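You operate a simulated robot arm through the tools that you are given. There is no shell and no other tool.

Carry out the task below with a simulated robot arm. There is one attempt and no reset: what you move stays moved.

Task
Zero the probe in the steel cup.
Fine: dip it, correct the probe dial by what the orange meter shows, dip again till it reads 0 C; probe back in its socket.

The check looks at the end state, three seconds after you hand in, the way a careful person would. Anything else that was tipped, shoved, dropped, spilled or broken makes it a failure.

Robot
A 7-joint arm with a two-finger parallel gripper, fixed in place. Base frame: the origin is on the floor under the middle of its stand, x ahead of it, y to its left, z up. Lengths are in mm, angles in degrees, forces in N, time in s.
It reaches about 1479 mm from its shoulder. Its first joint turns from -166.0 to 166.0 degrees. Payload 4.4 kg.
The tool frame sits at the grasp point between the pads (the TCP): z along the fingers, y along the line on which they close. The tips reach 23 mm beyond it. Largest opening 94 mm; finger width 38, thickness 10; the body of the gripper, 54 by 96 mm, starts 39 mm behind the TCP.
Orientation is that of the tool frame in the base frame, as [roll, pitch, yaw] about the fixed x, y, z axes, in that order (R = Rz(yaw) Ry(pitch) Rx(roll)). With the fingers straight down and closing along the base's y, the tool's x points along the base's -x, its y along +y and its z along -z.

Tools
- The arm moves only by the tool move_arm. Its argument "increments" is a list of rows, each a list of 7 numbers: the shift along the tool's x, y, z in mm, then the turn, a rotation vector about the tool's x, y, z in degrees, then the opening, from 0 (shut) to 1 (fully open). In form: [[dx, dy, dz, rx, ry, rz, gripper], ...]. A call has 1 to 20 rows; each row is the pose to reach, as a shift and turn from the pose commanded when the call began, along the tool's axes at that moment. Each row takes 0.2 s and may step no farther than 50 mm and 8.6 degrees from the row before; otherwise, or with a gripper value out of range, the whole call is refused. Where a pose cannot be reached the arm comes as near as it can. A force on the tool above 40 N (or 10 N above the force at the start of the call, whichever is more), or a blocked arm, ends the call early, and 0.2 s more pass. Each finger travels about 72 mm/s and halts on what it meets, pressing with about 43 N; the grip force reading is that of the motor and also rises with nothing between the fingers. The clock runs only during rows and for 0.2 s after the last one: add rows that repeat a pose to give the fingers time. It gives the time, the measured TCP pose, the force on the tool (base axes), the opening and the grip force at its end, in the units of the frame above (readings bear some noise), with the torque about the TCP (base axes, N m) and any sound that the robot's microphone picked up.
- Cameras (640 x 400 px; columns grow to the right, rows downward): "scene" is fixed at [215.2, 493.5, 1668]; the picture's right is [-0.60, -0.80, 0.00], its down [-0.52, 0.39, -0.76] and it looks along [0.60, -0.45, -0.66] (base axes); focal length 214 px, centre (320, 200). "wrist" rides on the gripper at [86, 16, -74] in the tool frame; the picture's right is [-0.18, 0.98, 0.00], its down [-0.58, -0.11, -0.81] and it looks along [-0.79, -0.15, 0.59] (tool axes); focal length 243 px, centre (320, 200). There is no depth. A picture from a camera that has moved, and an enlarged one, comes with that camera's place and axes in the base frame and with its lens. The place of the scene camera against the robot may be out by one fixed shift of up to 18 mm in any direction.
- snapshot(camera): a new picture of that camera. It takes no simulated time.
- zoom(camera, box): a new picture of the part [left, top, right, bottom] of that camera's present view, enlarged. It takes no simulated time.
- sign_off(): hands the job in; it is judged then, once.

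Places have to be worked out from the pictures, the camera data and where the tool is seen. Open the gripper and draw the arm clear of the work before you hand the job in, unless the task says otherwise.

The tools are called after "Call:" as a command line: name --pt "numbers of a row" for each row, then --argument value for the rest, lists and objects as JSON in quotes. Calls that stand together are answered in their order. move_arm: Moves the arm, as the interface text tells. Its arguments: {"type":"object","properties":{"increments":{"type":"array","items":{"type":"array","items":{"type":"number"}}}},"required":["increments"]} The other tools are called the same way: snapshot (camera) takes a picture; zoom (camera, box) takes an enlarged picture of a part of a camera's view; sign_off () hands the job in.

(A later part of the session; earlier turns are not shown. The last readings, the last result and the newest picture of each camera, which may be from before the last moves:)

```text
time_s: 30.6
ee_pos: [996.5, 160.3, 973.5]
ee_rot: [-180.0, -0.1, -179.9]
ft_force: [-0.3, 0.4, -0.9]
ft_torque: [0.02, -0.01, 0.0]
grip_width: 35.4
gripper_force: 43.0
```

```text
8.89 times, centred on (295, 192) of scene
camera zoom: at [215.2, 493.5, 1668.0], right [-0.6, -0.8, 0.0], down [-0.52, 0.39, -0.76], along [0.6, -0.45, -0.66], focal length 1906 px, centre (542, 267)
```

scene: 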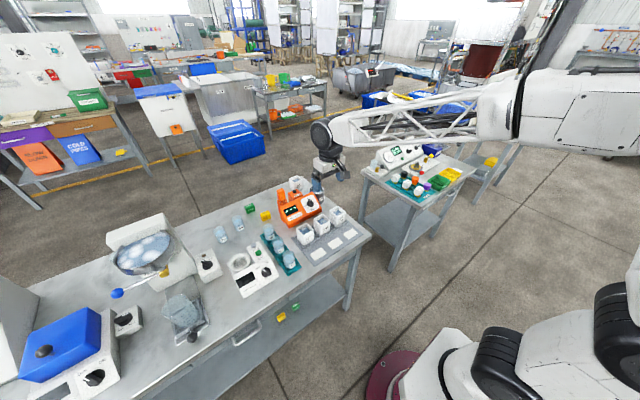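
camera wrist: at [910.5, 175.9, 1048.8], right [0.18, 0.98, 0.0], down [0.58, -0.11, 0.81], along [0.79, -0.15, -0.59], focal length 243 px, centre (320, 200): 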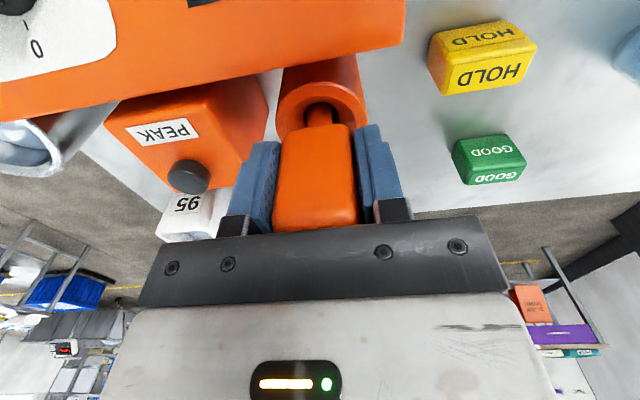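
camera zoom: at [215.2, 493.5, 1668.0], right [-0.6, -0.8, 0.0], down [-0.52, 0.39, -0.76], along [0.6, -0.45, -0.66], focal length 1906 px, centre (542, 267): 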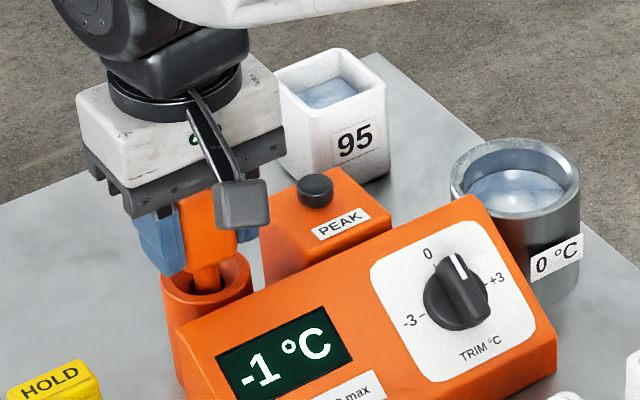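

The probe is back at its original height with negligible force. I open the gripper to about 66 mm and rise clear.

Call:
move_arm --pt "0 0 0 0 0 0 0.5" --pt "0 0 0 0 0 0 0.7" --pt "0 0 0 0 0 0 0.7" --pt "0 0 0 0 0 0 0.7"

Call:
snapshot --camera "wrist"

```text
time_s: 31.6
ee_pos: [996.6, 158.7, 975.5]
ee_rot: [-180.0, -0.1, -180.0]
ft_force: [0.0, 0.2, -0.4]
ft_torque: [0.03, 0.03, 0.02]
grip_width: 65.5
gripper_force: 0.1
```

```text
taken
camera wrist: at [910.5, 175.9, 1048.9], right [0.18, 0.98, 0.0], down [0.58, -0.11, 0.81], along [0.79, -0.15, -0.59], focal length 243 px, centre (320, 200)
```

wrist: 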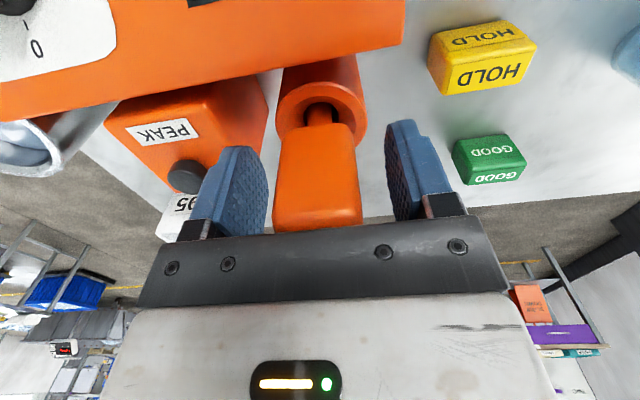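

The probe stands freely in its socket. I rise straight up, then move back over the dial to inspect it closely.

Call:
move_arm --pt "0 0 -15 0 0 0 0.7" --pt "0 0 -35 0 0 0 0.7" --pt "0 0 -60 0 0 0 0.7" --pt "0 0 -90 0 0 0 0.7" --pt "0 0 -120 0 0 0 0.7" --pt "35 -25 -120 0 0 0 0.7" --pt "70 -50 -120 0 0 0 0.7" --pt "105 -75 -110 0 0 0 0.7" --pt "135 -92 -95 0 0 0 0.7" --pt "149 -100 -85 0 0 0 0.7" --pt "149 -100 -85 0 0 0 0.7" --pt "149 -100 -85 0 0 0 0.7"

Call:
snapshot --camera "wrist"

Call:
zoom --camera "scene" --box '[255, 150, 345, 230]'

```text
time_s: 34.2
ee_pos: [846.8, 59.0, 1059.9]
ee_rot: [-179.9, 0.1, -179.9]
ft_force: [-0.3, -0.4, 0.0]
ft_torque: [0.0, 0.0, 0.0]
grip_width: 65.9
gripper_force: 0.0
```

```text
taken
camera wrist: at [761.3, 75.2, 1134.9], right [0.18, 0.98, 0.0], down [0.58, -0.11, 0.81], along [0.79, -0.15, -0.59], focal length 243 px, centre (320, 200)
```

wrist: 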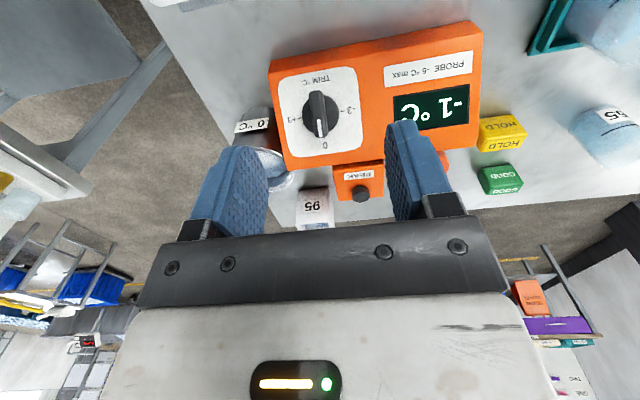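

```text
5.00 times, centred on (300, 190) of scene
camera zoom: at [215.2, 493.5, 1668.0], right [-0.6, -0.8, 0.0], down [-0.52, 0.39, -0.76], along [0.6, -0.45, -0.66], focal length 1072 px, centre (420, 250)
```

zoom: 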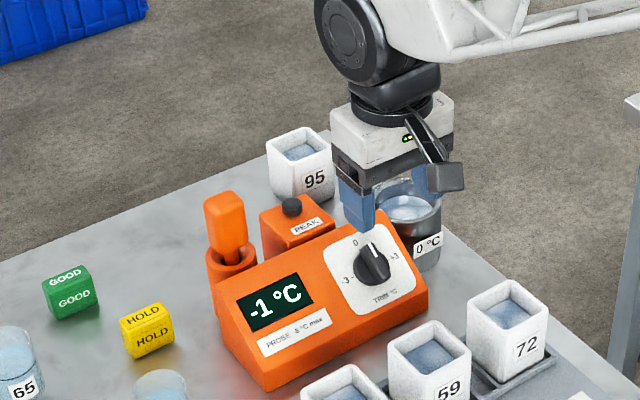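

The probe is upright in its socket. Now I zoom the wrist camera on the dial.

Call:
zoom --camera "wrist" --box '[270, 60, 370, 165]'

Call:
zoom --camera "wrist" --box '[255, 10, 495, 180]'

```text
3.81 times, centred on (320, 112) of wrist
camera zoom: at [761.3, 75.2, 1134.9], right [0.18, 0.98, 0.0], down [0.58, -0.11, 0.81], along [0.79, -0.15, -0.59], focal length 924 px, centre (320, 533)
```

zoom: 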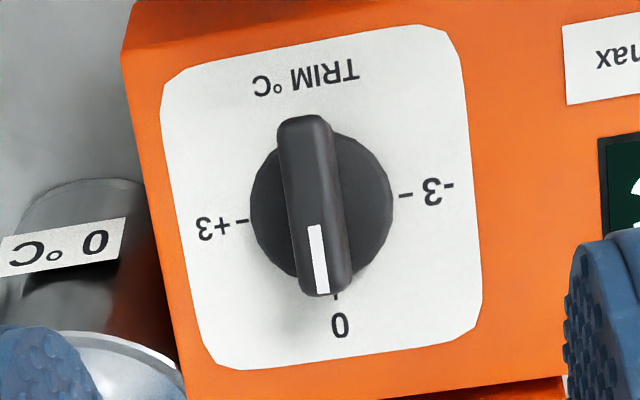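

```text
2.35 times, centred on (375, 95) of wrist
camera zoom: at [761.3, 75.2, 1134.9], right [0.18, 0.98, 0.0], down [0.58, -0.11, 0.81], along [0.79, -0.15, -0.59], focal length 571 px, centre (191, 447)
```

zoom: 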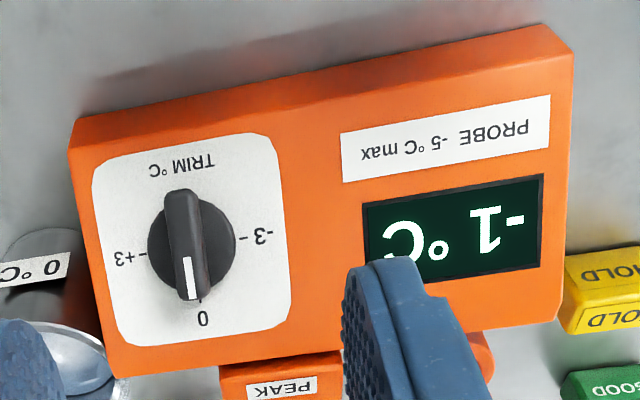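

The dial is at about 0 and the scale is ±3 at ±90°, so +1 °C needs roughly 30° clockwise (toward +3). The dial centre is near (910, 48.5, 914.5) on a face tilted about 33°. I tilt the hand 28° and go to a standoff above the knob, with the fingers straddling the ridge.

Call:
move_arm --pt "-2 -3 10 0 -6 0 0.45" --pt "-5 -6 22 0 -12 0 0.45" --pt "-8 -9 36 0 -18 0 0.45" --pt "-11 -10.7 48 0 -24 0 0.45" --pt "-12.4 -10.7 58 0 -28 0 0.45" --pt "-12.4 -10.7 58 0 -28 0 0.45" --pt "-12.4 -10.7 58 0 -28 0 0.45"

Call:
snapshot --camera "wrist"

Call:
zoom --camera "scene" --box '[260, 150, 350, 230]'

```text
time_s: 35.8
ee_pos: [860.3, 49.1, 1003.4]
ee_rot: [180.0, 28.1, -180.0]
ft_force: [0.9, -0.2, -0.2]
ft_torque: [-0.01, -0.03, 0.02]
grip_width: 42.3
gripper_force: 0.0
```

```text
taken
camera wrist: at [749.4, 66.1, 1029.5], right [0.16, 0.98, 0.09], down [0.13, -0.11, 0.98], along [0.98, -0.15, -0.15], focal length 243 px, centre (320, 200)
```

wrist: 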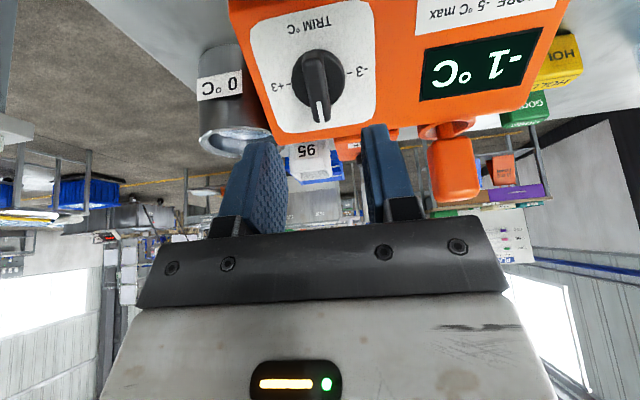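

```text
5.00 times, centred on (305, 190) of scene
camera zoom: at [215.2, 493.5, 1668.0], right [-0.6, -0.8, 0.0], down [-0.52, 0.39, -0.76], along [0.6, -0.45, -0.66], focal length 1072 px, centre (395, 250)
```

zoom: 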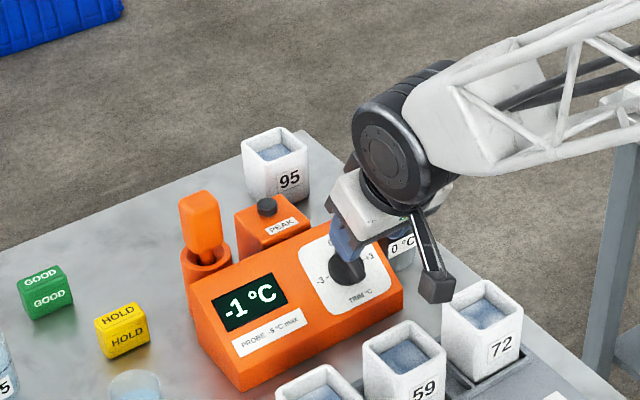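

The hand is tilted and lined up at the standoff. I zoom to check the knob's position between the fingers and its height.

Call:
zoom --camera "wrist" --box '[240, 0, 400, 150]'

Call:
zoom --camera "scene" --box '[295, 180, 335, 215]'

```text
2.67 times, centred on (320, 75) of wrist
camera zoom: at [749.4, 66.1, 1029.5], right [0.16, 0.98, 0.09], down [0.13, -0.11, 0.98], along [0.98, -0.15, -0.15], focal length 647 px, centre (320, 533)
```

zoom: 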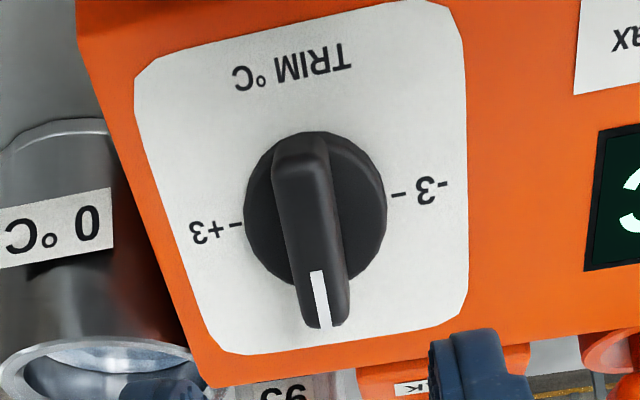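

```text
11.43 times, centred on (315, 198) of scene
camera zoom: at [215.2, 493.5, 1668.0], right [-0.6, -0.8, 0.0], down [-0.52, 0.39, -0.76], along [0.6, -0.45, -0.66], focal length 2451 px, centre (377, 229)
```

zoom: 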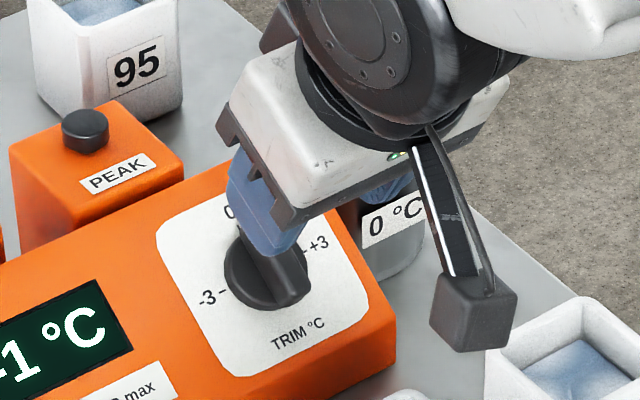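

The knob is centred between the fingers, at about y = 49 with the ridge about 13 mm wide and 20 mm proud. I approach along the tool axis in two stages, watching the camera housing's clearance to the white cups.

Call:
move_arm --pt "0.5 -0.5 12 0 0 0 0.45" --pt "0.5 -0.5 24 0 0 0 0.45" --pt "1 -0.5 35 0 0 0 0.45" --pt "1 -0.5 42 0 0 0 0.45" --pt "1 -0.5 42 0 0 0 0.45"

Call:
snapshot --camera "wrist"

Call:
zoom --camera "scene" --box '[290, 180, 350, 230]'

```text
time_s: 37.0
ee_pos: [880.7, 48.7, 964.1]
ee_rot: [-179.9, 28.0, -180.0]
ft_force: [-1.3, 0.4, 0.2]
ft_torque: [0.01, -0.02, 0.05]
grip_width: 42.2
gripper_force: 0.1
```

```text
taken
camera wrist: at [768.9, 65.2, 989.2], right [0.16, 0.98, 0.09], down [0.13, -0.11, 0.98], along [0.98, -0.15, -0.15], focal length 243 px, centre (320, 200)
```

wrist: 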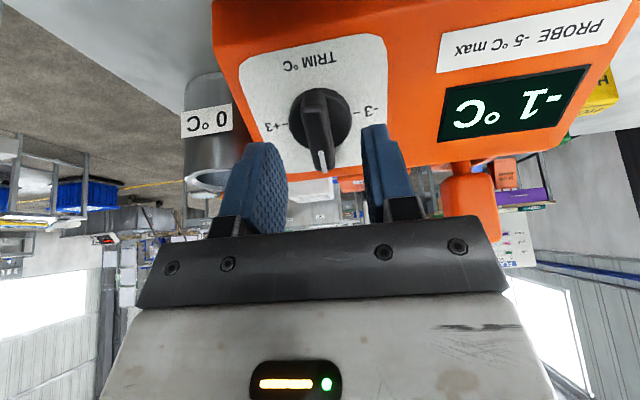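

```text
8.00 times, centred on (320, 205) of scene
camera zoom: at [215.2, 493.5, 1668.0], right [-0.6, -0.8, 0.0], down [-0.52, 0.39, -0.76], along [0.6, -0.45, -0.66], focal length 1716 px, centre (320, 160)
```

zoom: 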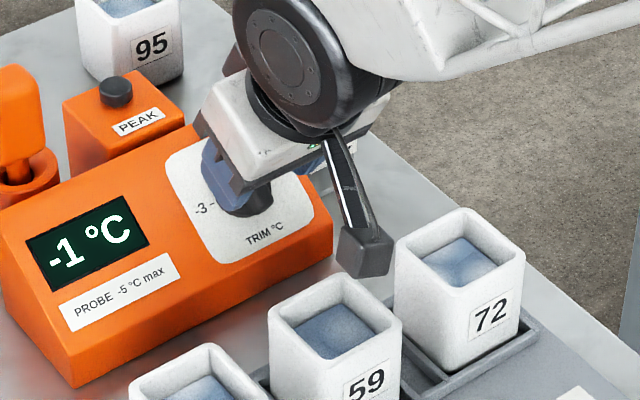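

The clearance looks fine. I zoom to check the finger tips against the knob before the last ~24 mm.

Call:
zoom --camera "wrist" --box '[230, 30, 410, 200]'

```text
2.35 times, centred on (320, 115) of wrist
camera zoom: at [768.9, 65.2, 989.2], right [0.16, 0.98, 0.09], down [0.13, -0.11, 0.98], along [0.98, -0.15, -0.15], focal length 571 px, centre (320, 400)
```

zoom: 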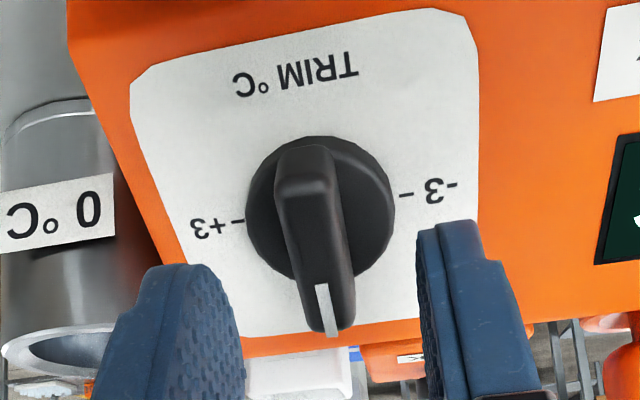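

I advance another 18 mm and re-check the engagement.

Call:
move_arm --pt "0 0 6 0 0 0 0.45" --pt "0 0 12 0 0 0 0.45" --pt "0 0 18 0 0 0 0.45" --pt "0 0 18 0 0 0 0.45"

Call:
zoom --camera "wrist" --box '[230, 30, 410, 200]'

Call:
zoom --camera "scene" --box '[295, 185, 345, 225]'

```text
time_s: 38.0
ee_pos: [887.1, 47.8, 946.1]
ee_rot: [180.0, 27.9, -180.0]
ft_force: [0.3, 0.3, 0.3]
ft_torque: [0.01, -0.02, 0.0]
grip_width: 42.5
gripper_force: 0.3
```

```text
2.35 times, centred on (320, 115) of wrist
camera zoom: at [775.4, 65.1, 972.1], right [0.16, 0.98, 0.09], down [0.13, -0.11, 0.98], along [0.98, -0.15, -0.15], focal length 571 px, centre (320, 400)
```

zoom: 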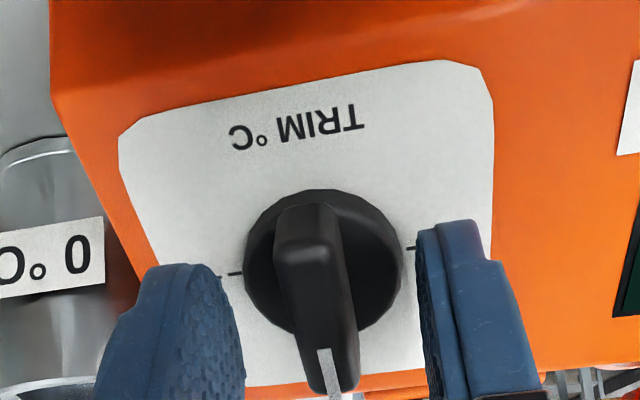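

```text
10.00 times, centred on (320, 205) of scene
camera zoom: at [215.2, 493.5, 1668.0], right [-0.6, -0.8, 0.0], down [-0.52, 0.39, -0.76], along [0.6, -0.45, -0.66], focal length 2145 px, centre (320, 150)
```

zoom: 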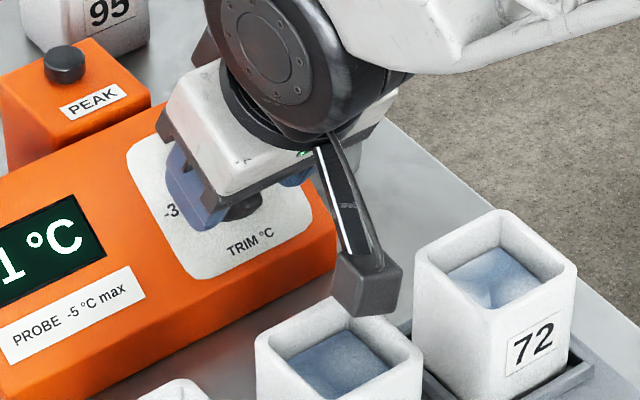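

The tips are about 15 mm above the face and the ridge is about 20 mm tall, with roughly 30 mm clearance from the camera housing to cup 59. I advance 4 mm more, shift 3.5 mm up-slope to centre on the knob, then close gently.

Call:
move_arm --pt "-2 0 2 0 0 0 0.45" --pt "-3.5 0 4 0 0 0 0.45" --pt "-3.5 0 4 0 0 0 0.4" --pt "-3.5 0 4 0 0 0 0.3" --pt "-3.5 0 4 0 0 0 0.25"

Call:
zoom --camera "wrist" --box '[230, 30, 410, 200]'

```text
time_s: 39.2
ee_pos: [893.3, 47.8, 944.7]
ee_rot: [-180.0, 27.9, -179.9]
ft_force: [-4.7, 6.3, 1.8]
ft_torque: [0.11, 0.12, 0.08]
grip_width: 37.8
gripper_force: 45.0
```

```text
2.35 times, centred on (320, 115) of wrist
camera zoom: at [781.1, 64.9, 970.1], right [0.16, 0.98, 0.09], down [0.13, -0.11, 0.98], along [0.98, -0.15, -0.15], focal length 571 px, centre (320, 400)
```

zoom: 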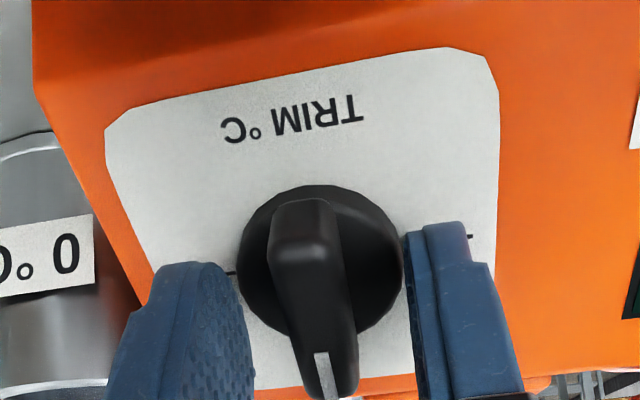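

The fingers stopped at 37.8 mm, so they are on the base disc rather than the ridge. I reopen, back off 5 mm, and try to close on the ridge alone.

Call:
move_arm --pt "0 0 0 0 0 0 0.5" --pt "0 0 -2.5 0 0 0 0.5" --pt "0 0 -5 0 0 0 0.5" --pt "0 0 -5 0 0 0 0.5"

Call:
zoom --camera "wrist" --box '[230, 30, 410, 200]'

```text
time_s: 40.2
ee_pos: [890.6, 47.4, 949.7]
ee_rot: [-180.0, 28.0, 179.9]
ft_force: [-0.6, 0.2, -0.8]
ft_torque: [0.0, -0.05, -0.02]
grip_width: 47.2
gripper_force: 0.1
```

```text
2.35 times, centred on (320, 115) of wrist
camera zoom: at [778.4, 64.3, 975.0], right [0.16, 0.98, 0.09], down [0.14, -0.11, 0.98], along [0.98, -0.15, -0.15], focal length 571 px, centre (320, 400)
```

zoom: 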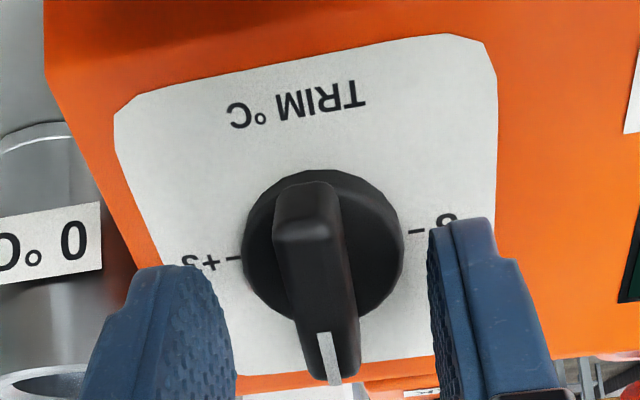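

The knob is undisturbed. I close at this depth to test whether the pads meet the ridge.

Call:
move_arm --pt "0 0 0 0 0 0 0.4" --pt "0 0 0 0 0 0 0.35" --pt "0 0 0 0 0 0 0.3" --pt "0 0 0 0 0 0 0.25"

Call:
zoom --camera "wrist" --box '[230, 30, 410, 200]'

```text
time_s: 41.2
ee_pos: [889.8, 48.5, 949.3]
ee_rot: [-179.9, 27.9, 180.0]
ft_force: [0.1, -0.4, 0.3]
ft_torque: [0.01, 0.02, 0.03]
grip_width: 23.6
gripper_force: 0.1
```

```text
2.35 times, centred on (320, 115) of wrist
camera zoom: at [778.4, 64.3, 975.0], right [0.16, 0.98, 0.09], down [0.13, -0.11, 0.98], along [0.98, -0.15, -0.15], focal length 571 px, centre (320, 400)
```

zoom: 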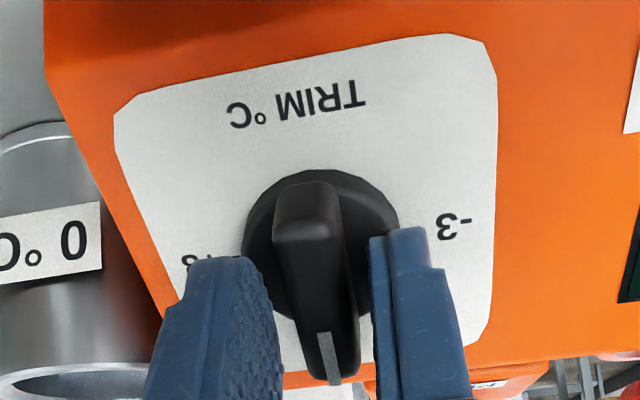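

The pads now clear the disc and sit either side of the ridge at 23.6 mm. I close fully onto the ridge.

Call:
move_arm --pt "0 0 0 0 0 0 0.18" --pt "0 0 0 0 0 0 0.12" --pt "0 0 0 0 0 0 0.06" --pt "0 0 0 0 0 0 0" --pt "0 0 0 0 0 0 0"

Call:
zoom --camera "wrist" --box '[230, 30, 410, 200]'

Call:
zoom --camera "scene" --box '[285, 185, 345, 230]'

```text
time_s: 42.4
ee_pos: [889.9, 48.3, 949.2]
ee_rot: [-180.0, 28.0, -180.0]
ft_force: [0.0, 18.0, -0.5]
ft_torque: [0.29, -0.08, 0.1]
grip_width: 12.7
gripper_force: 44.9
```

```text
2.35 times, centred on (320, 115) of wrist
camera zoom: at [778.4, 64.8, 975.0], right [0.16, 0.98, 0.09], down [0.13, -0.11, 0.98], along [0.98, -0.15, -0.15], focal length 571 px, centre (320, 400)
```

zoom: 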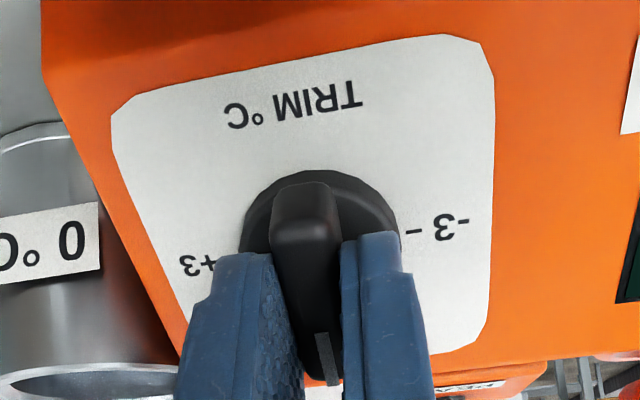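

```text
8.89 times, centred on (315, 208) of scene
camera zoom: at [215.2, 493.5, 1668.0], right [-0.6, -0.8, 0.0], down [-0.52, 0.39, -0.76], along [0.6, -0.45, -0.66], focal length 1906 px, centre (364, 133)
```

zoom: 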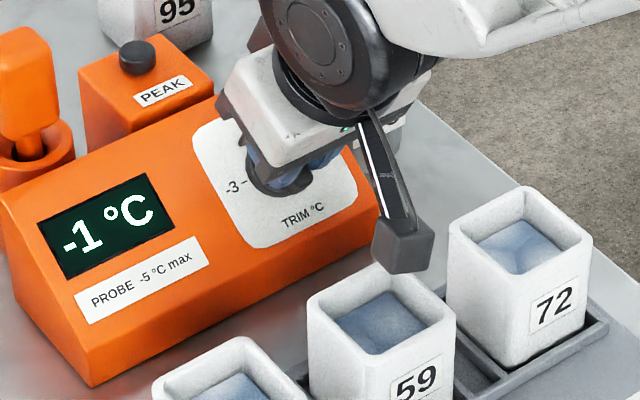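

The grip is on the ridge at 12.7 mm, but there is an 18 N side force because the gripper sits slightly too far in -y. I ease the hand +1 mm in y to relieve that before turning.

Call:
move_arm --pt "0 0.6 0 0 0 0 0" --pt "0 1.0 0 0 0 0 0" --pt "0 1.0 0 0 0 0 0"

```text
time_s: 43.2
ee_pos: [889.5, 47.7, 948.4]
ee_rot: [179.9, 27.9, -180.0]
ft_force: [12.2, -10.9, -16.7]
ft_torque: [-0.15, -1.24, -0.02]
grip_width: 12.9
gripper_force: 44.9
```

The side force changed sign and there is now some pull along the knob axis. I hold one beat to see whether that is steady, and check that the meter hasn't shifted.

Call:
move_arm --pt "0 -0.4 0.6 0 0 0 0"

Call:
zoom --camera "scene" --box '[270, 170, 350, 230]'

Call:
zoom --camera "wrist" --box '[230, 30, 410, 200]'

```text
time_s: 43.6
ee_pos: [889.7, 47.6, 948.8]
ee_rot: [-180.0, 27.8, -179.9]
ft_force: [15.0, -14.9, -13.9]
ft_torque: [-0.21, 1.31, -0.06]
grip_width: 13.0
gripper_force: 45.3
```

```text
6.67 times, centred on (310, 200) of scene
camera zoom: at [215.2, 493.5, 1668.0], right [-0.6, -0.8, 0.0], down [-0.52, 0.39, -0.76], along [0.6, -0.45, -0.66], focal length 1430 px, centre (387, 200)
```

zoom: 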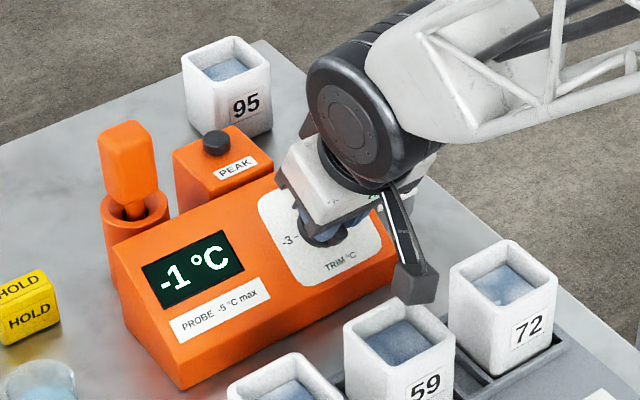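

```text
2.35 times, centred on (320, 115) of wrist
camera zoom: at [778.4, 65.0, 975.1], right [0.16, 0.98, 0.09], down [0.14, -0.11, 0.98], along [0.98, -0.15, -0.15], focal length 571 px, centre (320, 400)
```

zoom: 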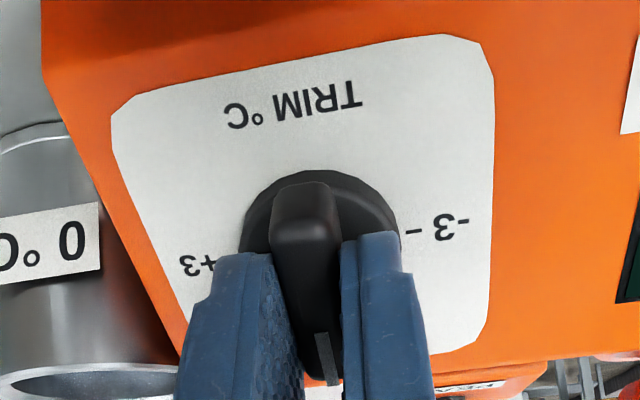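

The meter hasn't moved. I ease the hand slightly inward and back in y to unload the knob.

Call:
move_arm --pt "0 -0.3 0.5 0 0 0 0" --pt "0 -0.5 0.8 0 0 0 0" --pt "0 -0.5 0.8 0 0 0 0"

```text
time_s: 44.4
ee_pos: [889.9, 48.4, 950.5]
ee_rot: [-179.9, 28.0, -180.0]
ft_force: [-14.2, -23.5, -1.6]
ft_torque: [-0.39, 1.64, -0.14]
grip_width: 12.9
gripper_force: 44.9
```

The y force doesn't follow the hand position, so it comes from finger friction rather than misplacement and is small enough. I now turn 30° clockwise about the dial axis in 5° steps.

Call:
move_arm --pt "0.02 -0.18 0 -0.43 0 5 0" --pt "0.06 -0.36 0 -0.87 0 10 0" --pt "0.1 -0.54 0 -1.3 0 15 0" --pt "0.16 -0.72 0 -1.73 0 20 0" --pt "0.22 -0.9 0 -2.17 0 25 0" --pt "0.28 -1.05 0 -2.6 0 29.9 0" --pt "0.28 -1.05 0 -2.6 0 29.9 0"

Call:
zoom --camera "wrist" --box '[230, 30, 410, 200]'

Call:
zoom --camera "scene" --box '[270, 170, 350, 230]'

```text
time_s: 45.2
ee_pos: [890.4, 48.5, 948.5]
ee_rot: [171.2, 26.8, 163.6]
ft_force: [-11.6, -4.2, 4.5]
ft_torque: [0.27, -0.65, 0.21]
grip_width: 12.7
gripper_force: 45.0
stopped in row 4: the force on the tool passed its limit at 41 N (the readings are from after the stop); the commanded pose is now the measured one
```

```text
2.35 times, centred on (320, 115) of wrist
camera zoom: at [784.0, 83.7, 978.7], right [0.37, 0.9, 0.22], down [0.1, -0.27, 0.96], along [0.93, -0.33, -0.18], focal length 571 px, centre (320, 400)
```

zoom: 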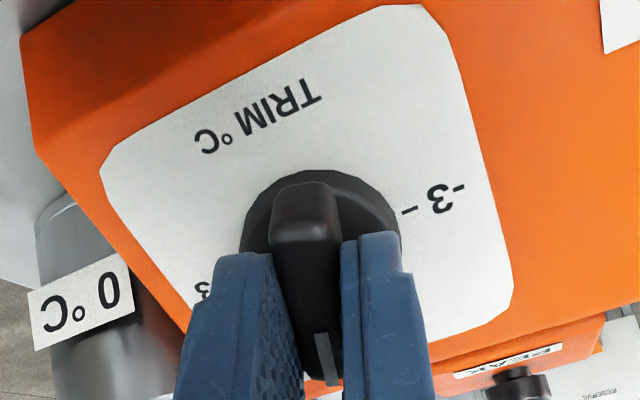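

```text
6.67 times, centred on (310, 200) of scene
camera zoom: at [215.2, 493.5, 1668.0], right [-0.6, -0.8, 0.0], down [-0.52, 0.39, -0.76], along [0.6, -0.45, -0.66], focal length 1430 px, centre (387, 200)
```

zoom: 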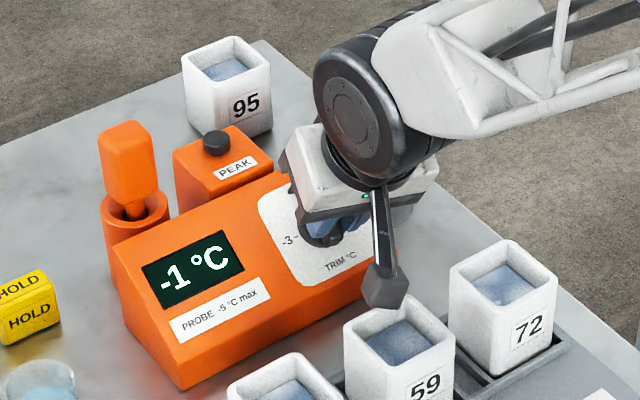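

The knob turned 15° with the hand before the force limit tripped, and the meter didn't move. Forces are low now, so I continue in smaller 3° steps.

Call:
move_arm --pt "0 0 0 -0.26 0 3 0" --pt "0 0 0 -0.53 0 6 0" --pt "0 0 0 -0.79 0 9 0" --pt "0 0 0 -1.06 0 12 0" --pt "0 0 0 -1.32 0 15 0" --pt "0 0 0 -1.32 0 15 0"

Call:
zoom --camera "wrist" --box '[230, 30, 410, 200]'

Call:
zoom --camera "scene" --box '[270, 170, 350, 230]'

```text
time_s: 46.2
ee_pos: [889.7, 45.8, 949.0]
ee_rot: [165.1, 24.7, 151.9]
ft_force: [-16.6, -3.0, 5.5]
ft_torque: [0.25, -0.56, 0.19]
grip_width: 13.2
gripper_force: 44.6
stopped in row 4: the force on the tool passed its limit at 42 N (the readings are from after the stop); the commanded pose is now the measured one
```

```text
2.35 times, centred on (320, 115) of wrist
camera zoom: at [790.7, 96.2, 982.8], right [0.5, 0.81, 0.31], down [0.04, -0.38, 0.92], along [0.86, -0.45, -0.22], focal length 571 px, centre (320, 400)
```

zoom: 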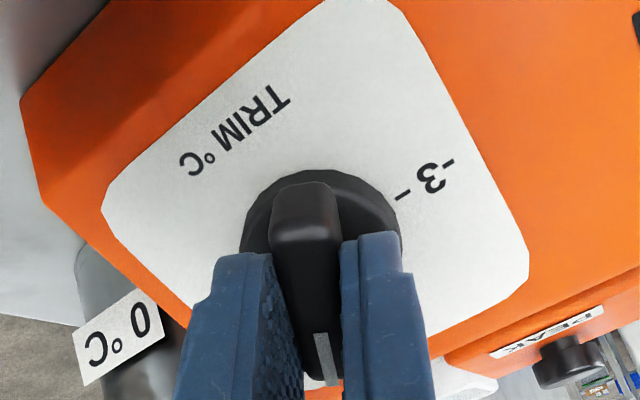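

```text
6.67 times, centred on (310, 200) of scene
camera zoom: at [215.2, 493.5, 1668.0], right [-0.6, -0.8, 0.0], down [-0.52, 0.39, -0.76], along [0.6, -0.45, -0.66], focal length 1430 px, centre (387, 200)
```

zoom: 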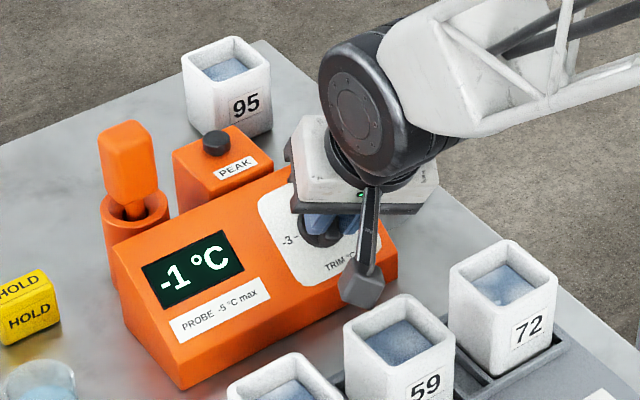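

The dial has now turned about 25.6°, with the meter still in place. I add the last ~4° at 1° per step.

Call:
move_arm --pt "0 0 0 -0.09 0 1 0" --pt "0 0 0 -0.18 0 2 0" --pt "0 0 0 -0.27 0 3 0" --pt "0 0 0 -0.35 0 4 0" --pt "0 0 0 -0.35 0 4 0"

Call:
zoom --camera "wrist" --box '[230, 30, 410, 200]'

```text
time_s: 47.1
ee_pos: [889.6, 46.8, 948.6]
ee_rot: [163.5, 23.7, 148.5]
ft_force: [-16.8, -3.0, 4.7]
ft_torque: [0.18, -0.74, 0.18]
grip_width: 12.8
gripper_force: 45.2
stopped in row 4: the force on the tool passed its limit at 41 N (the readings are from after the stop); the commanded pose is now the measured one
```

```text
2.35 times, centred on (320, 115) of wrist
camera zoom: at [793.1, 99.6, 984.4], right [0.54, 0.77, 0.33], down [0.03, -0.41, 0.91], along [0.84, -0.48, -0.24], focal length 571 px, centre (320, 400)
```

zoom: 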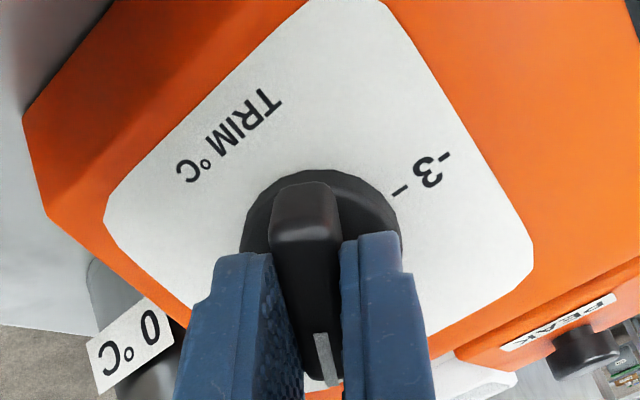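

The rotation is now about 29°. I open and back straight off along the tool axis to inspect the dial.

Call:
move_arm --pt "0 0 0 0 0 0 0.3" --pt "0 0 0 0 0 0 0.5" --pt "0 0 -12 0 0 0 0.5" --pt "0 0 -30 0 0 0 0.5" --pt "0 0 -55 0 0 0 0.5" --pt "0 0 -80 0 0 0 0.5" --pt "0 0 -80 0 0 0 0.5"

Call:
snapshot --camera "wrist"

Call:
zoom --camera "scene" --box '[270, 170, 350, 230]'

```text
time_s: 48.7
ee_pos: [851.9, 41.5, 1019.0]
ee_rot: [163.5, 23.5, 148.6]
ft_force: [-0.9, -0.5, -0.3]
ft_torque: [-0.03, -0.01, 0.02]
grip_width: 47.0
gripper_force: 0.0
```

```text
taken
camera wrist: at [755.0, 94.6, 1055.2], right [0.54, 0.77, 0.33], down [0.03, -0.41, 0.91], along [0.84, -0.49, -0.24], focal length 243 px, centre (320, 200)
```

wrist: 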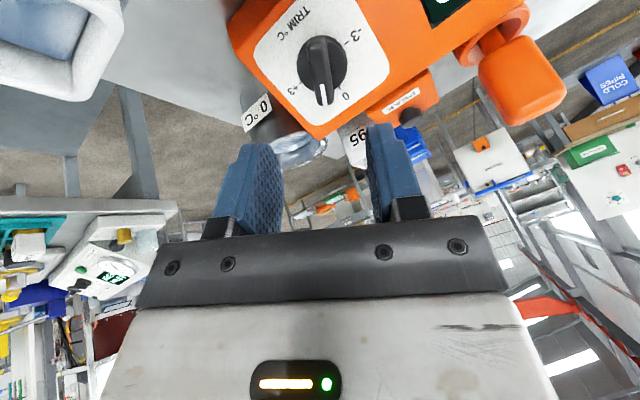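

```text
6.67 times, centred on (310, 200) of scene
camera zoom: at [215.2, 493.5, 1668.0], right [-0.6, -0.8, 0.0], down [-0.52, 0.39, -0.76], along [0.6, -0.45, -0.66], focal length 1430 px, centre (387, 200)
```

zoom: 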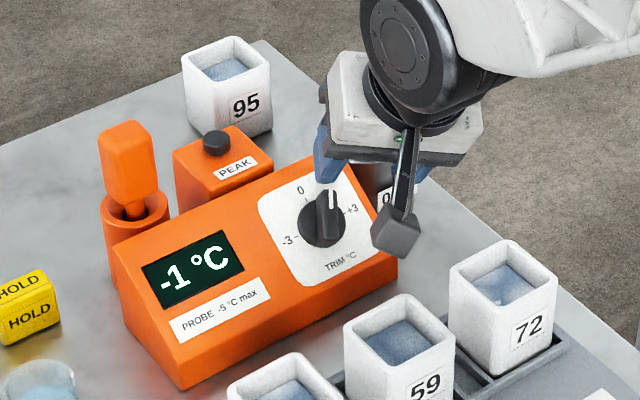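

The dial has turned clockwise. I zoom to measure the pointer angle.

Call:
zoom --camera "wrist" --box '[250, 0, 400, 140]'

Call:
zoom --camera "scene" --box '[302, 190, 326, 215]'

```text
2.86 times, centred on (325, 70) of wrist
camera zoom: at [755.0, 94.6, 1055.2], right [0.54, 0.77, 0.33], down [0.03, -0.41, 0.91], along [0.84, -0.49, -0.24], focal length 693 px, centre (306, 571)
```

zoom: 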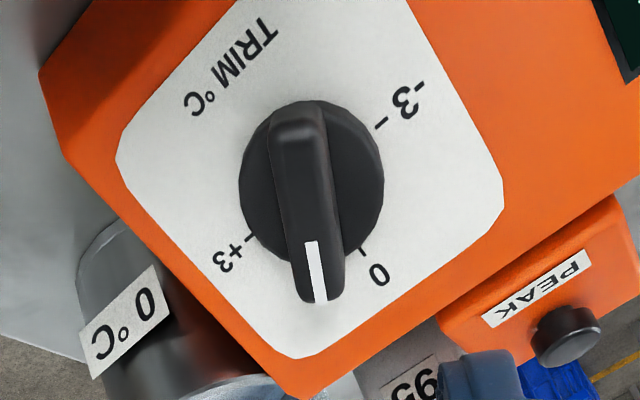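

```text
16.00 times, centred on (314, 202) of scene
camera zoom: at [215.2, 493.5, 1668.0], right [-0.6, -0.8, 0.0], down [-0.52, 0.39, -0.76], along [0.6, -0.45, -0.66], focal length 3432 px, centre (416, 160)
```

zoom: 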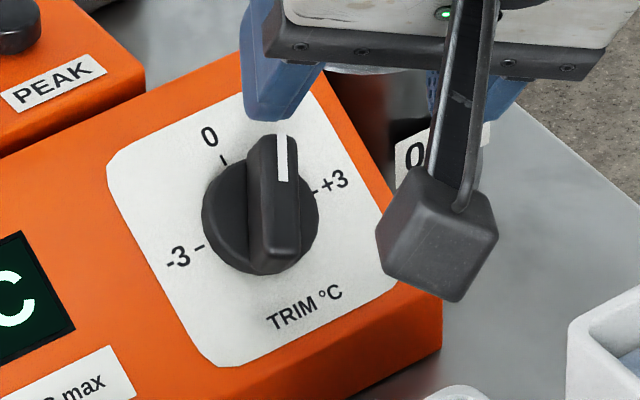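

By a projective fit the pointer is now at about +30–31°, i.e. trim ≈ +1.0. I undo the hand's rotation before fetching the probe again, starting with the roll about the dial axis.

Call:
move_arm --pt "0 0 -10 0.63 0 -7.2 0.7" --pt "0 0 -20 1.26 0 -14.4 0.7" --pt "0 0 -30 1.9 0 -21.6 0.7" --pt "0 0 -40 2.53 0 -28.8 0.7" --pt "0 0 -40 2.53 0 -28.8 0.7"

```text
time_s: 49.9
ee_pos: [832.2, 40.5, 1054.7]
ee_rot: [-179.8, 27.9, -179.7]
ft_force: [-0.3, 0.4, -0.1]
ft_torque: [0.0, 0.0, 0.0]
grip_width: 66.1
gripper_force: 0.0
```

Now I level the hand back to vertical while rising a little.

Call:
move_arm --pt "-5 0 -9 0 7 0 0.7" --pt "-10 0 -18 0 14 0 0.7" --pt "-14 0 -27 0 21 0 0.7" --pt "-18.8 0 -35.3 0 27.9 0 0.7" --pt "-18.8 0 -35.3 0 27.9 0 0.7"

```text
time_s: 51.1
ee_pos: [831.3, 41.1, 1093.1]
ee_rot: [-179.9, -0.1, -179.9]
ft_force: [-0.7, -0.2, -0.1]
ft_torque: [0.0, -0.03, 0.01]
grip_width: 65.7
gripper_force: 0.1
```

The hand is vertical again. I move back over the probe at a safe height.

Call:
move_arm --pt "-33 24 0 0 0 0 0.7" --pt "-66 48 0 0 0 0 0.7" --pt "-99 72 0 0 0 0 0.7" --pt "-132 96 0 0 0 0 0.7" --pt "-158 114 0 0 0 0 0.7" --pt "-164.7 120 0 0 0 0 0.7" --pt "-164.7 120 20 0 0 0 0.7" --pt "-164.7 120 45 0 0 0 0.7" --pt "-164.7 120 60 0 0 0 0.7" --pt "-164.7 120 60 0 0 0 0.7"

Call:
snapshot --camera "wrist"

Call:
zoom --camera "scene" --box '[265, 170, 325, 215]'

```text
time_s: 53.3
ee_pos: [996.7, 160.6, 1032.8]
ee_rot: [-180.0, -0.1, -179.9]
ft_force: [1.4, 1.2, 0.3]
ft_torque: [0.02, -0.01, 0.03]
grip_width: 65.6
gripper_force: 0.1
```

```text
taken
camera wrist: at [910.0, 176.6, 1107.5], right [0.18, 0.98, 0.0], down [0.58, -0.11, 0.81], along [0.79, -0.15, -0.59], focal length 243 px, centre (320, 200)
```

wrist: 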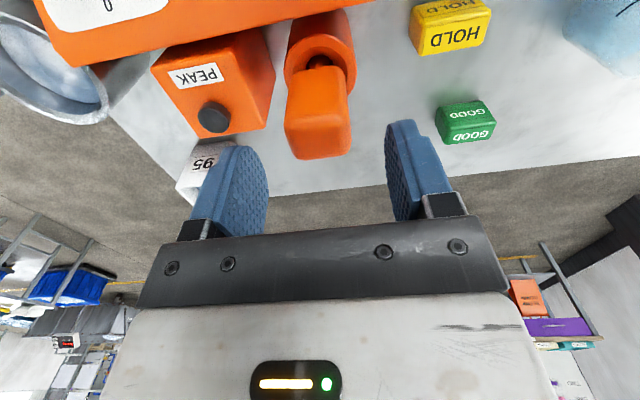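

```text
8.89 times, centred on (295, 192) of scene
camera zoom: at [215.2, 493.5, 1668.0], right [-0.6, -0.8, 0.0], down [-0.52, 0.39, -0.76], along [0.6, -0.45, -0.66], focal length 1906 px, centre (542, 267)
```

zoom: 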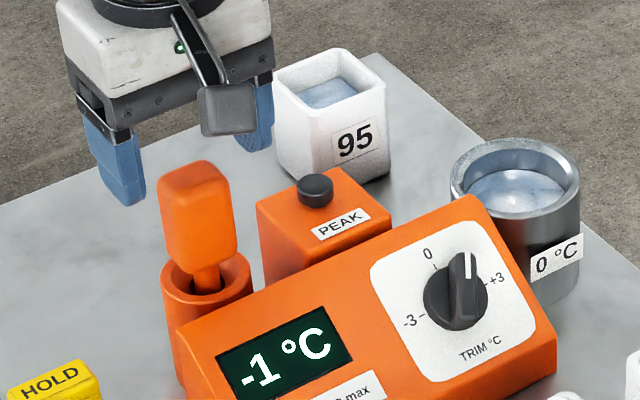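

The probe is centred between the fingers. I descend to the same grasp height.

Call:
move_arm --pt "0 0.5 12 0 0 0 0.7" --pt "0 0.5 25 0 0 0 0.7" --pt "0 0.5 38 0 0 0 0.7" --pt "0 0.5 50 0 0 0 0.7" --pt "0 0.5 59 0 0 0 0.7" --pt "0 0.5 59 0 0 0 0.7" --pt "0 0.5 59 0 0 0 0.45" --pt "0 0.5 59 0 0 0 0.3" --pt "0 0.5 59 0 0 0 0" --pt "0 0.5 59 0 0 0 0" --pt "0 0.5 59 0 0 0 0"

Call:
snapshot --camera "wrist"

```text
time_s: 55.7
ee_pos: [996.5, 162.1, 975.8]
ee_rot: [179.9, -0.1, -179.9]
ft_force: [-0.2, -0.6, 0.7]
ft_torque: [0.03, -0.07, -0.02]
grip_width: 35.6
gripper_force: 43.3
```

```text
taken
camera wrist: at [909.2, 179.5, 1050.7], right [0.18, 0.98, 0.0], down [0.58, -0.11, 0.81], along [0.79, -0.15, -0.59], focal length 243 px, centre (320, 200)
```

wrist: 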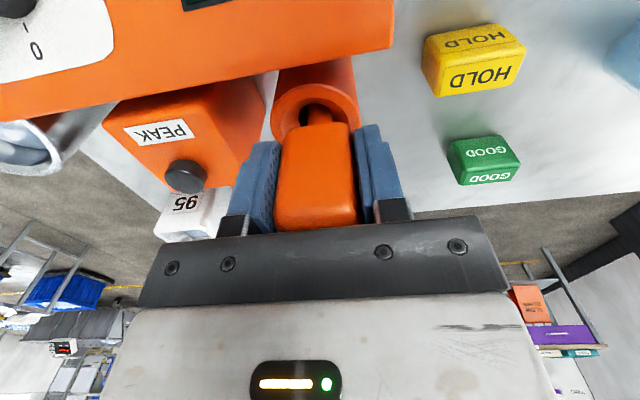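

The probe is gripped again. I lift it clear and carry it over to the steel cup.

Call:
move_arm --pt "0 0 -10 0 0 0 0" --pt "0 0 -25 0 0 0 0" --pt "0 0 -45 0 0 0 0" --pt "0 0 -65 0 0 0 0" --pt "0 0 -85 0 0 0 0" --pt "0 0 -105 0 0 0 0" --pt "0 0 -127 0 0 0 0" --pt "4 -20 -127 0 0 0 0" --pt "10 -50 -127 0 0 0 0" --pt "16 -80 -127 0 0 0 0" --pt "22 -110 -127 0 0 0 0" --pt "28 -140 -127 0 0 0 0" --pt "34 -170 -127 0 0 0 0" --pt "37 -190 -127 0 0 0 0" --pt "37 -195 -127 0 0 0 0" --pt "37 -195 -127 0 0 0 0" --pt "37 -195 -127 0 0 0 0"

Call:
snapshot --camera "wrist"

Call:
zoom --camera "scene" --box '[260, 150, 350, 220]'

```text
time_s: 59.3
ee_pos: [959.7, -34.1, 1101.0]
ee_rot: [-179.8, 0.0, -179.9]
ft_force: [0.4, 0.0, -0.9]
ft_torque: [0.03, 0.02, 0.01]
grip_width: 35.4
gripper_force: 42.9
```

```text
taken
camera wrist: at [873.1, -16.6, 1175.7], right [0.18, 0.98, 0.0], down [0.58, -0.11, 0.81], along [0.79, -0.15, -0.59], focal length 243 px, centre (320, 200)
```

wrist: 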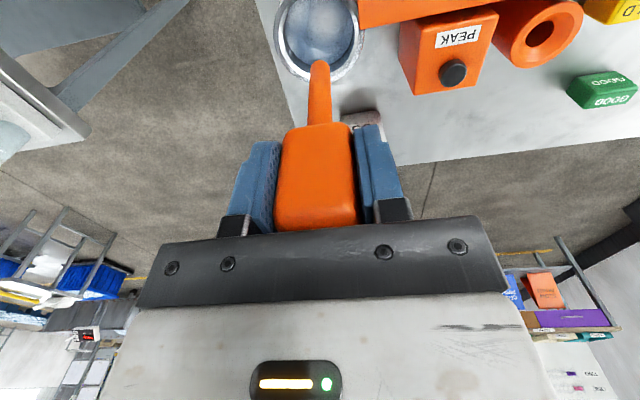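

```text
5.71 times, centred on (305, 185) of scene
camera zoom: at [215.2, 493.5, 1668.0], right [-0.6, -0.8, 0.0], down [-0.52, 0.39, -0.76], along [0.6, -0.45, -0.66], focal length 1226 px, centre (406, 286)
```

zoom: 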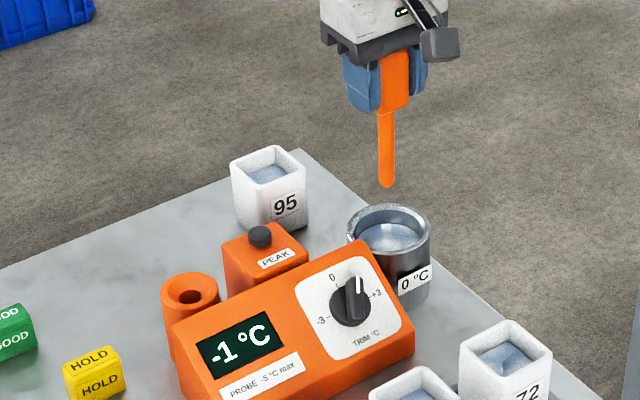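

This matches the earlier pre-dip pose. I lower into the cup to the same depth as before and wait for the reading.

Call:
move_arm --pt "1 0 15 0 0 0 0" --pt "2 0 30 0 0 0 0" --pt "2 0 45 0 0 0 0" --pt "2 0 60 0 0 0 0" --pt "2 0 72 0 0 0 0" --pt "2 0 84 0 0 0 0" --pt "2 0 93 0 0 0 0" --pt "2 0 101 0 0 0 0" --pt "2 0 101 0 0 0 0" --pt "2 0 101 0 0 0 0" --pt "2 0 101 0 0 0 0" --pt "2 0 101 0 0 0 0" --pt "2 0 101 0 0 0 0" --pt "2 0 101 0 0 0 0" --pt "2 0 101 0 0 0 0" --pt "2 0 101 0 0 0 0" --pt "2 0 101 0 0 0 0" --pt "2 0 101 0 0 0 0" --pt "2 0 101 0 0 0 0" --pt "2 0 101 0 0 0 0"

Call:
zoom --camera "scene" --box '[270, 160, 340, 220]'

Call:
snapshot --camera "wrist"

```text
time_s: 63.5
ee_pos: [957.5, -33.7, 1000.2]
ee_rot: [-179.9, 0.0, -179.9]
ft_force: [-0.6, -0.5, -0.6]
ft_torque: [-0.02, -0.01, 0.0]
grip_width: 35.1
gripper_force: 42.8
```

```text
6.67 times, centred on (305, 190) of scene
camera zoom: at [215.2, 493.5, 1668.0], right [-0.6, -0.8, 0.0], down [-0.52, 0.39, -0.76], along [0.6, -0.45, -0.66], focal length 1430 px, centre (420, 267)
```

zoom: 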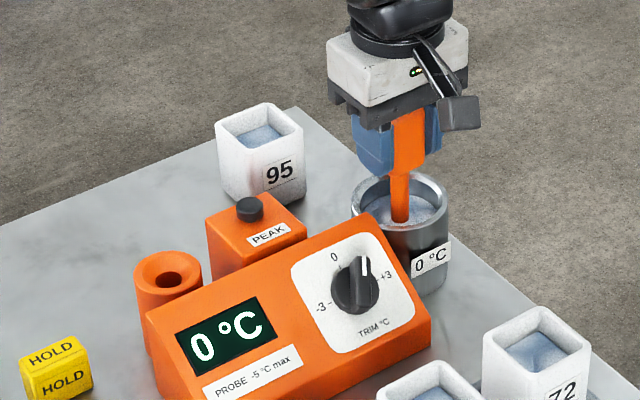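

```text
taken
camera wrist: at [871.6, -16.8, 1075.4], right [0.18, 0.98, 0.0], down [0.58, -0.11, 0.81], along [0.79, -0.15, -0.59], focal length 243 px, centre (320, 200)
```

wrist: 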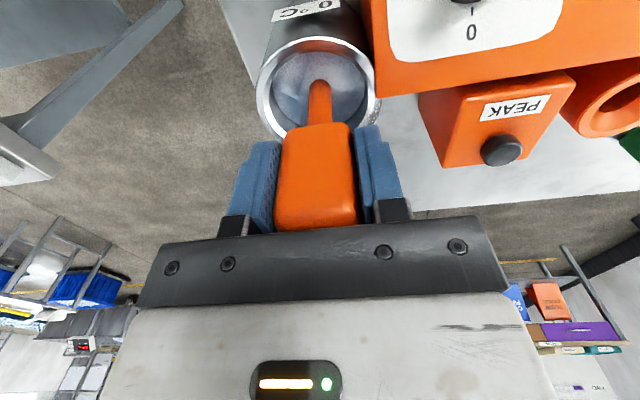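

The meter now reads 0 °C. I hold a few more seconds to confirm that it is stable.

Call:
move_arm --pt "0 0 0 0 0 0 0" --pt "0 0 0 0 0 0 0" --pt "0 0 0 0 0 0 0" --pt "0 0 0 0 0 0 0" --pt "0 0 0 0 0 0 0" --pt "0 0 0 0 0 0 0" --pt "0 0 0 0 0 0 0" --pt "0 0 0 0 0 0 0" --pt "0 0 0 0 0 0 0" --pt "0 0 0 0 0 0 0" --pt "0 0 0 0 0 0 0" --pt "0 0 0 0 0 0 0"

Call:
zoom --camera "scene" --box '[280, 195, 330, 225]'

```text
time_s: 66.1
ee_pos: [958.7, -33.3, 1001.4]
ee_rot: [-180.0, 0.0, -179.9]
ft_force: [0.0, 0.0, -0.6]
ft_torque: [0.03, 0.02, 0.01]
grip_width: 35.6
gripper_force: 43.2
```

```text
12.80 times, centred on (305, 210) of scene
camera zoom: at [215.2, 493.5, 1668.0], right [-0.6, -0.8, 0.0], down [-0.52, 0.39, -0.76], along [0.6, -0.45, -0.66], focal length 2745 px, centre (512, 72)
```

zoom: 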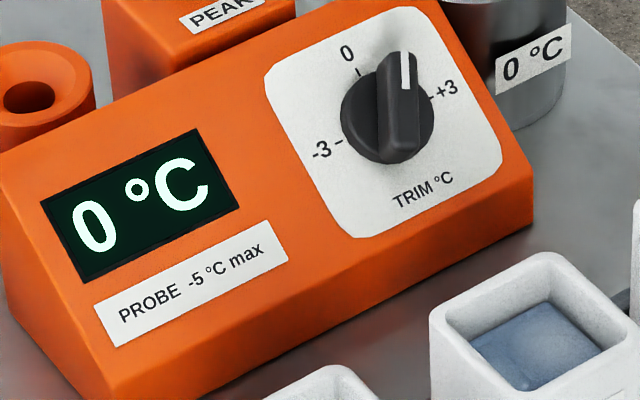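

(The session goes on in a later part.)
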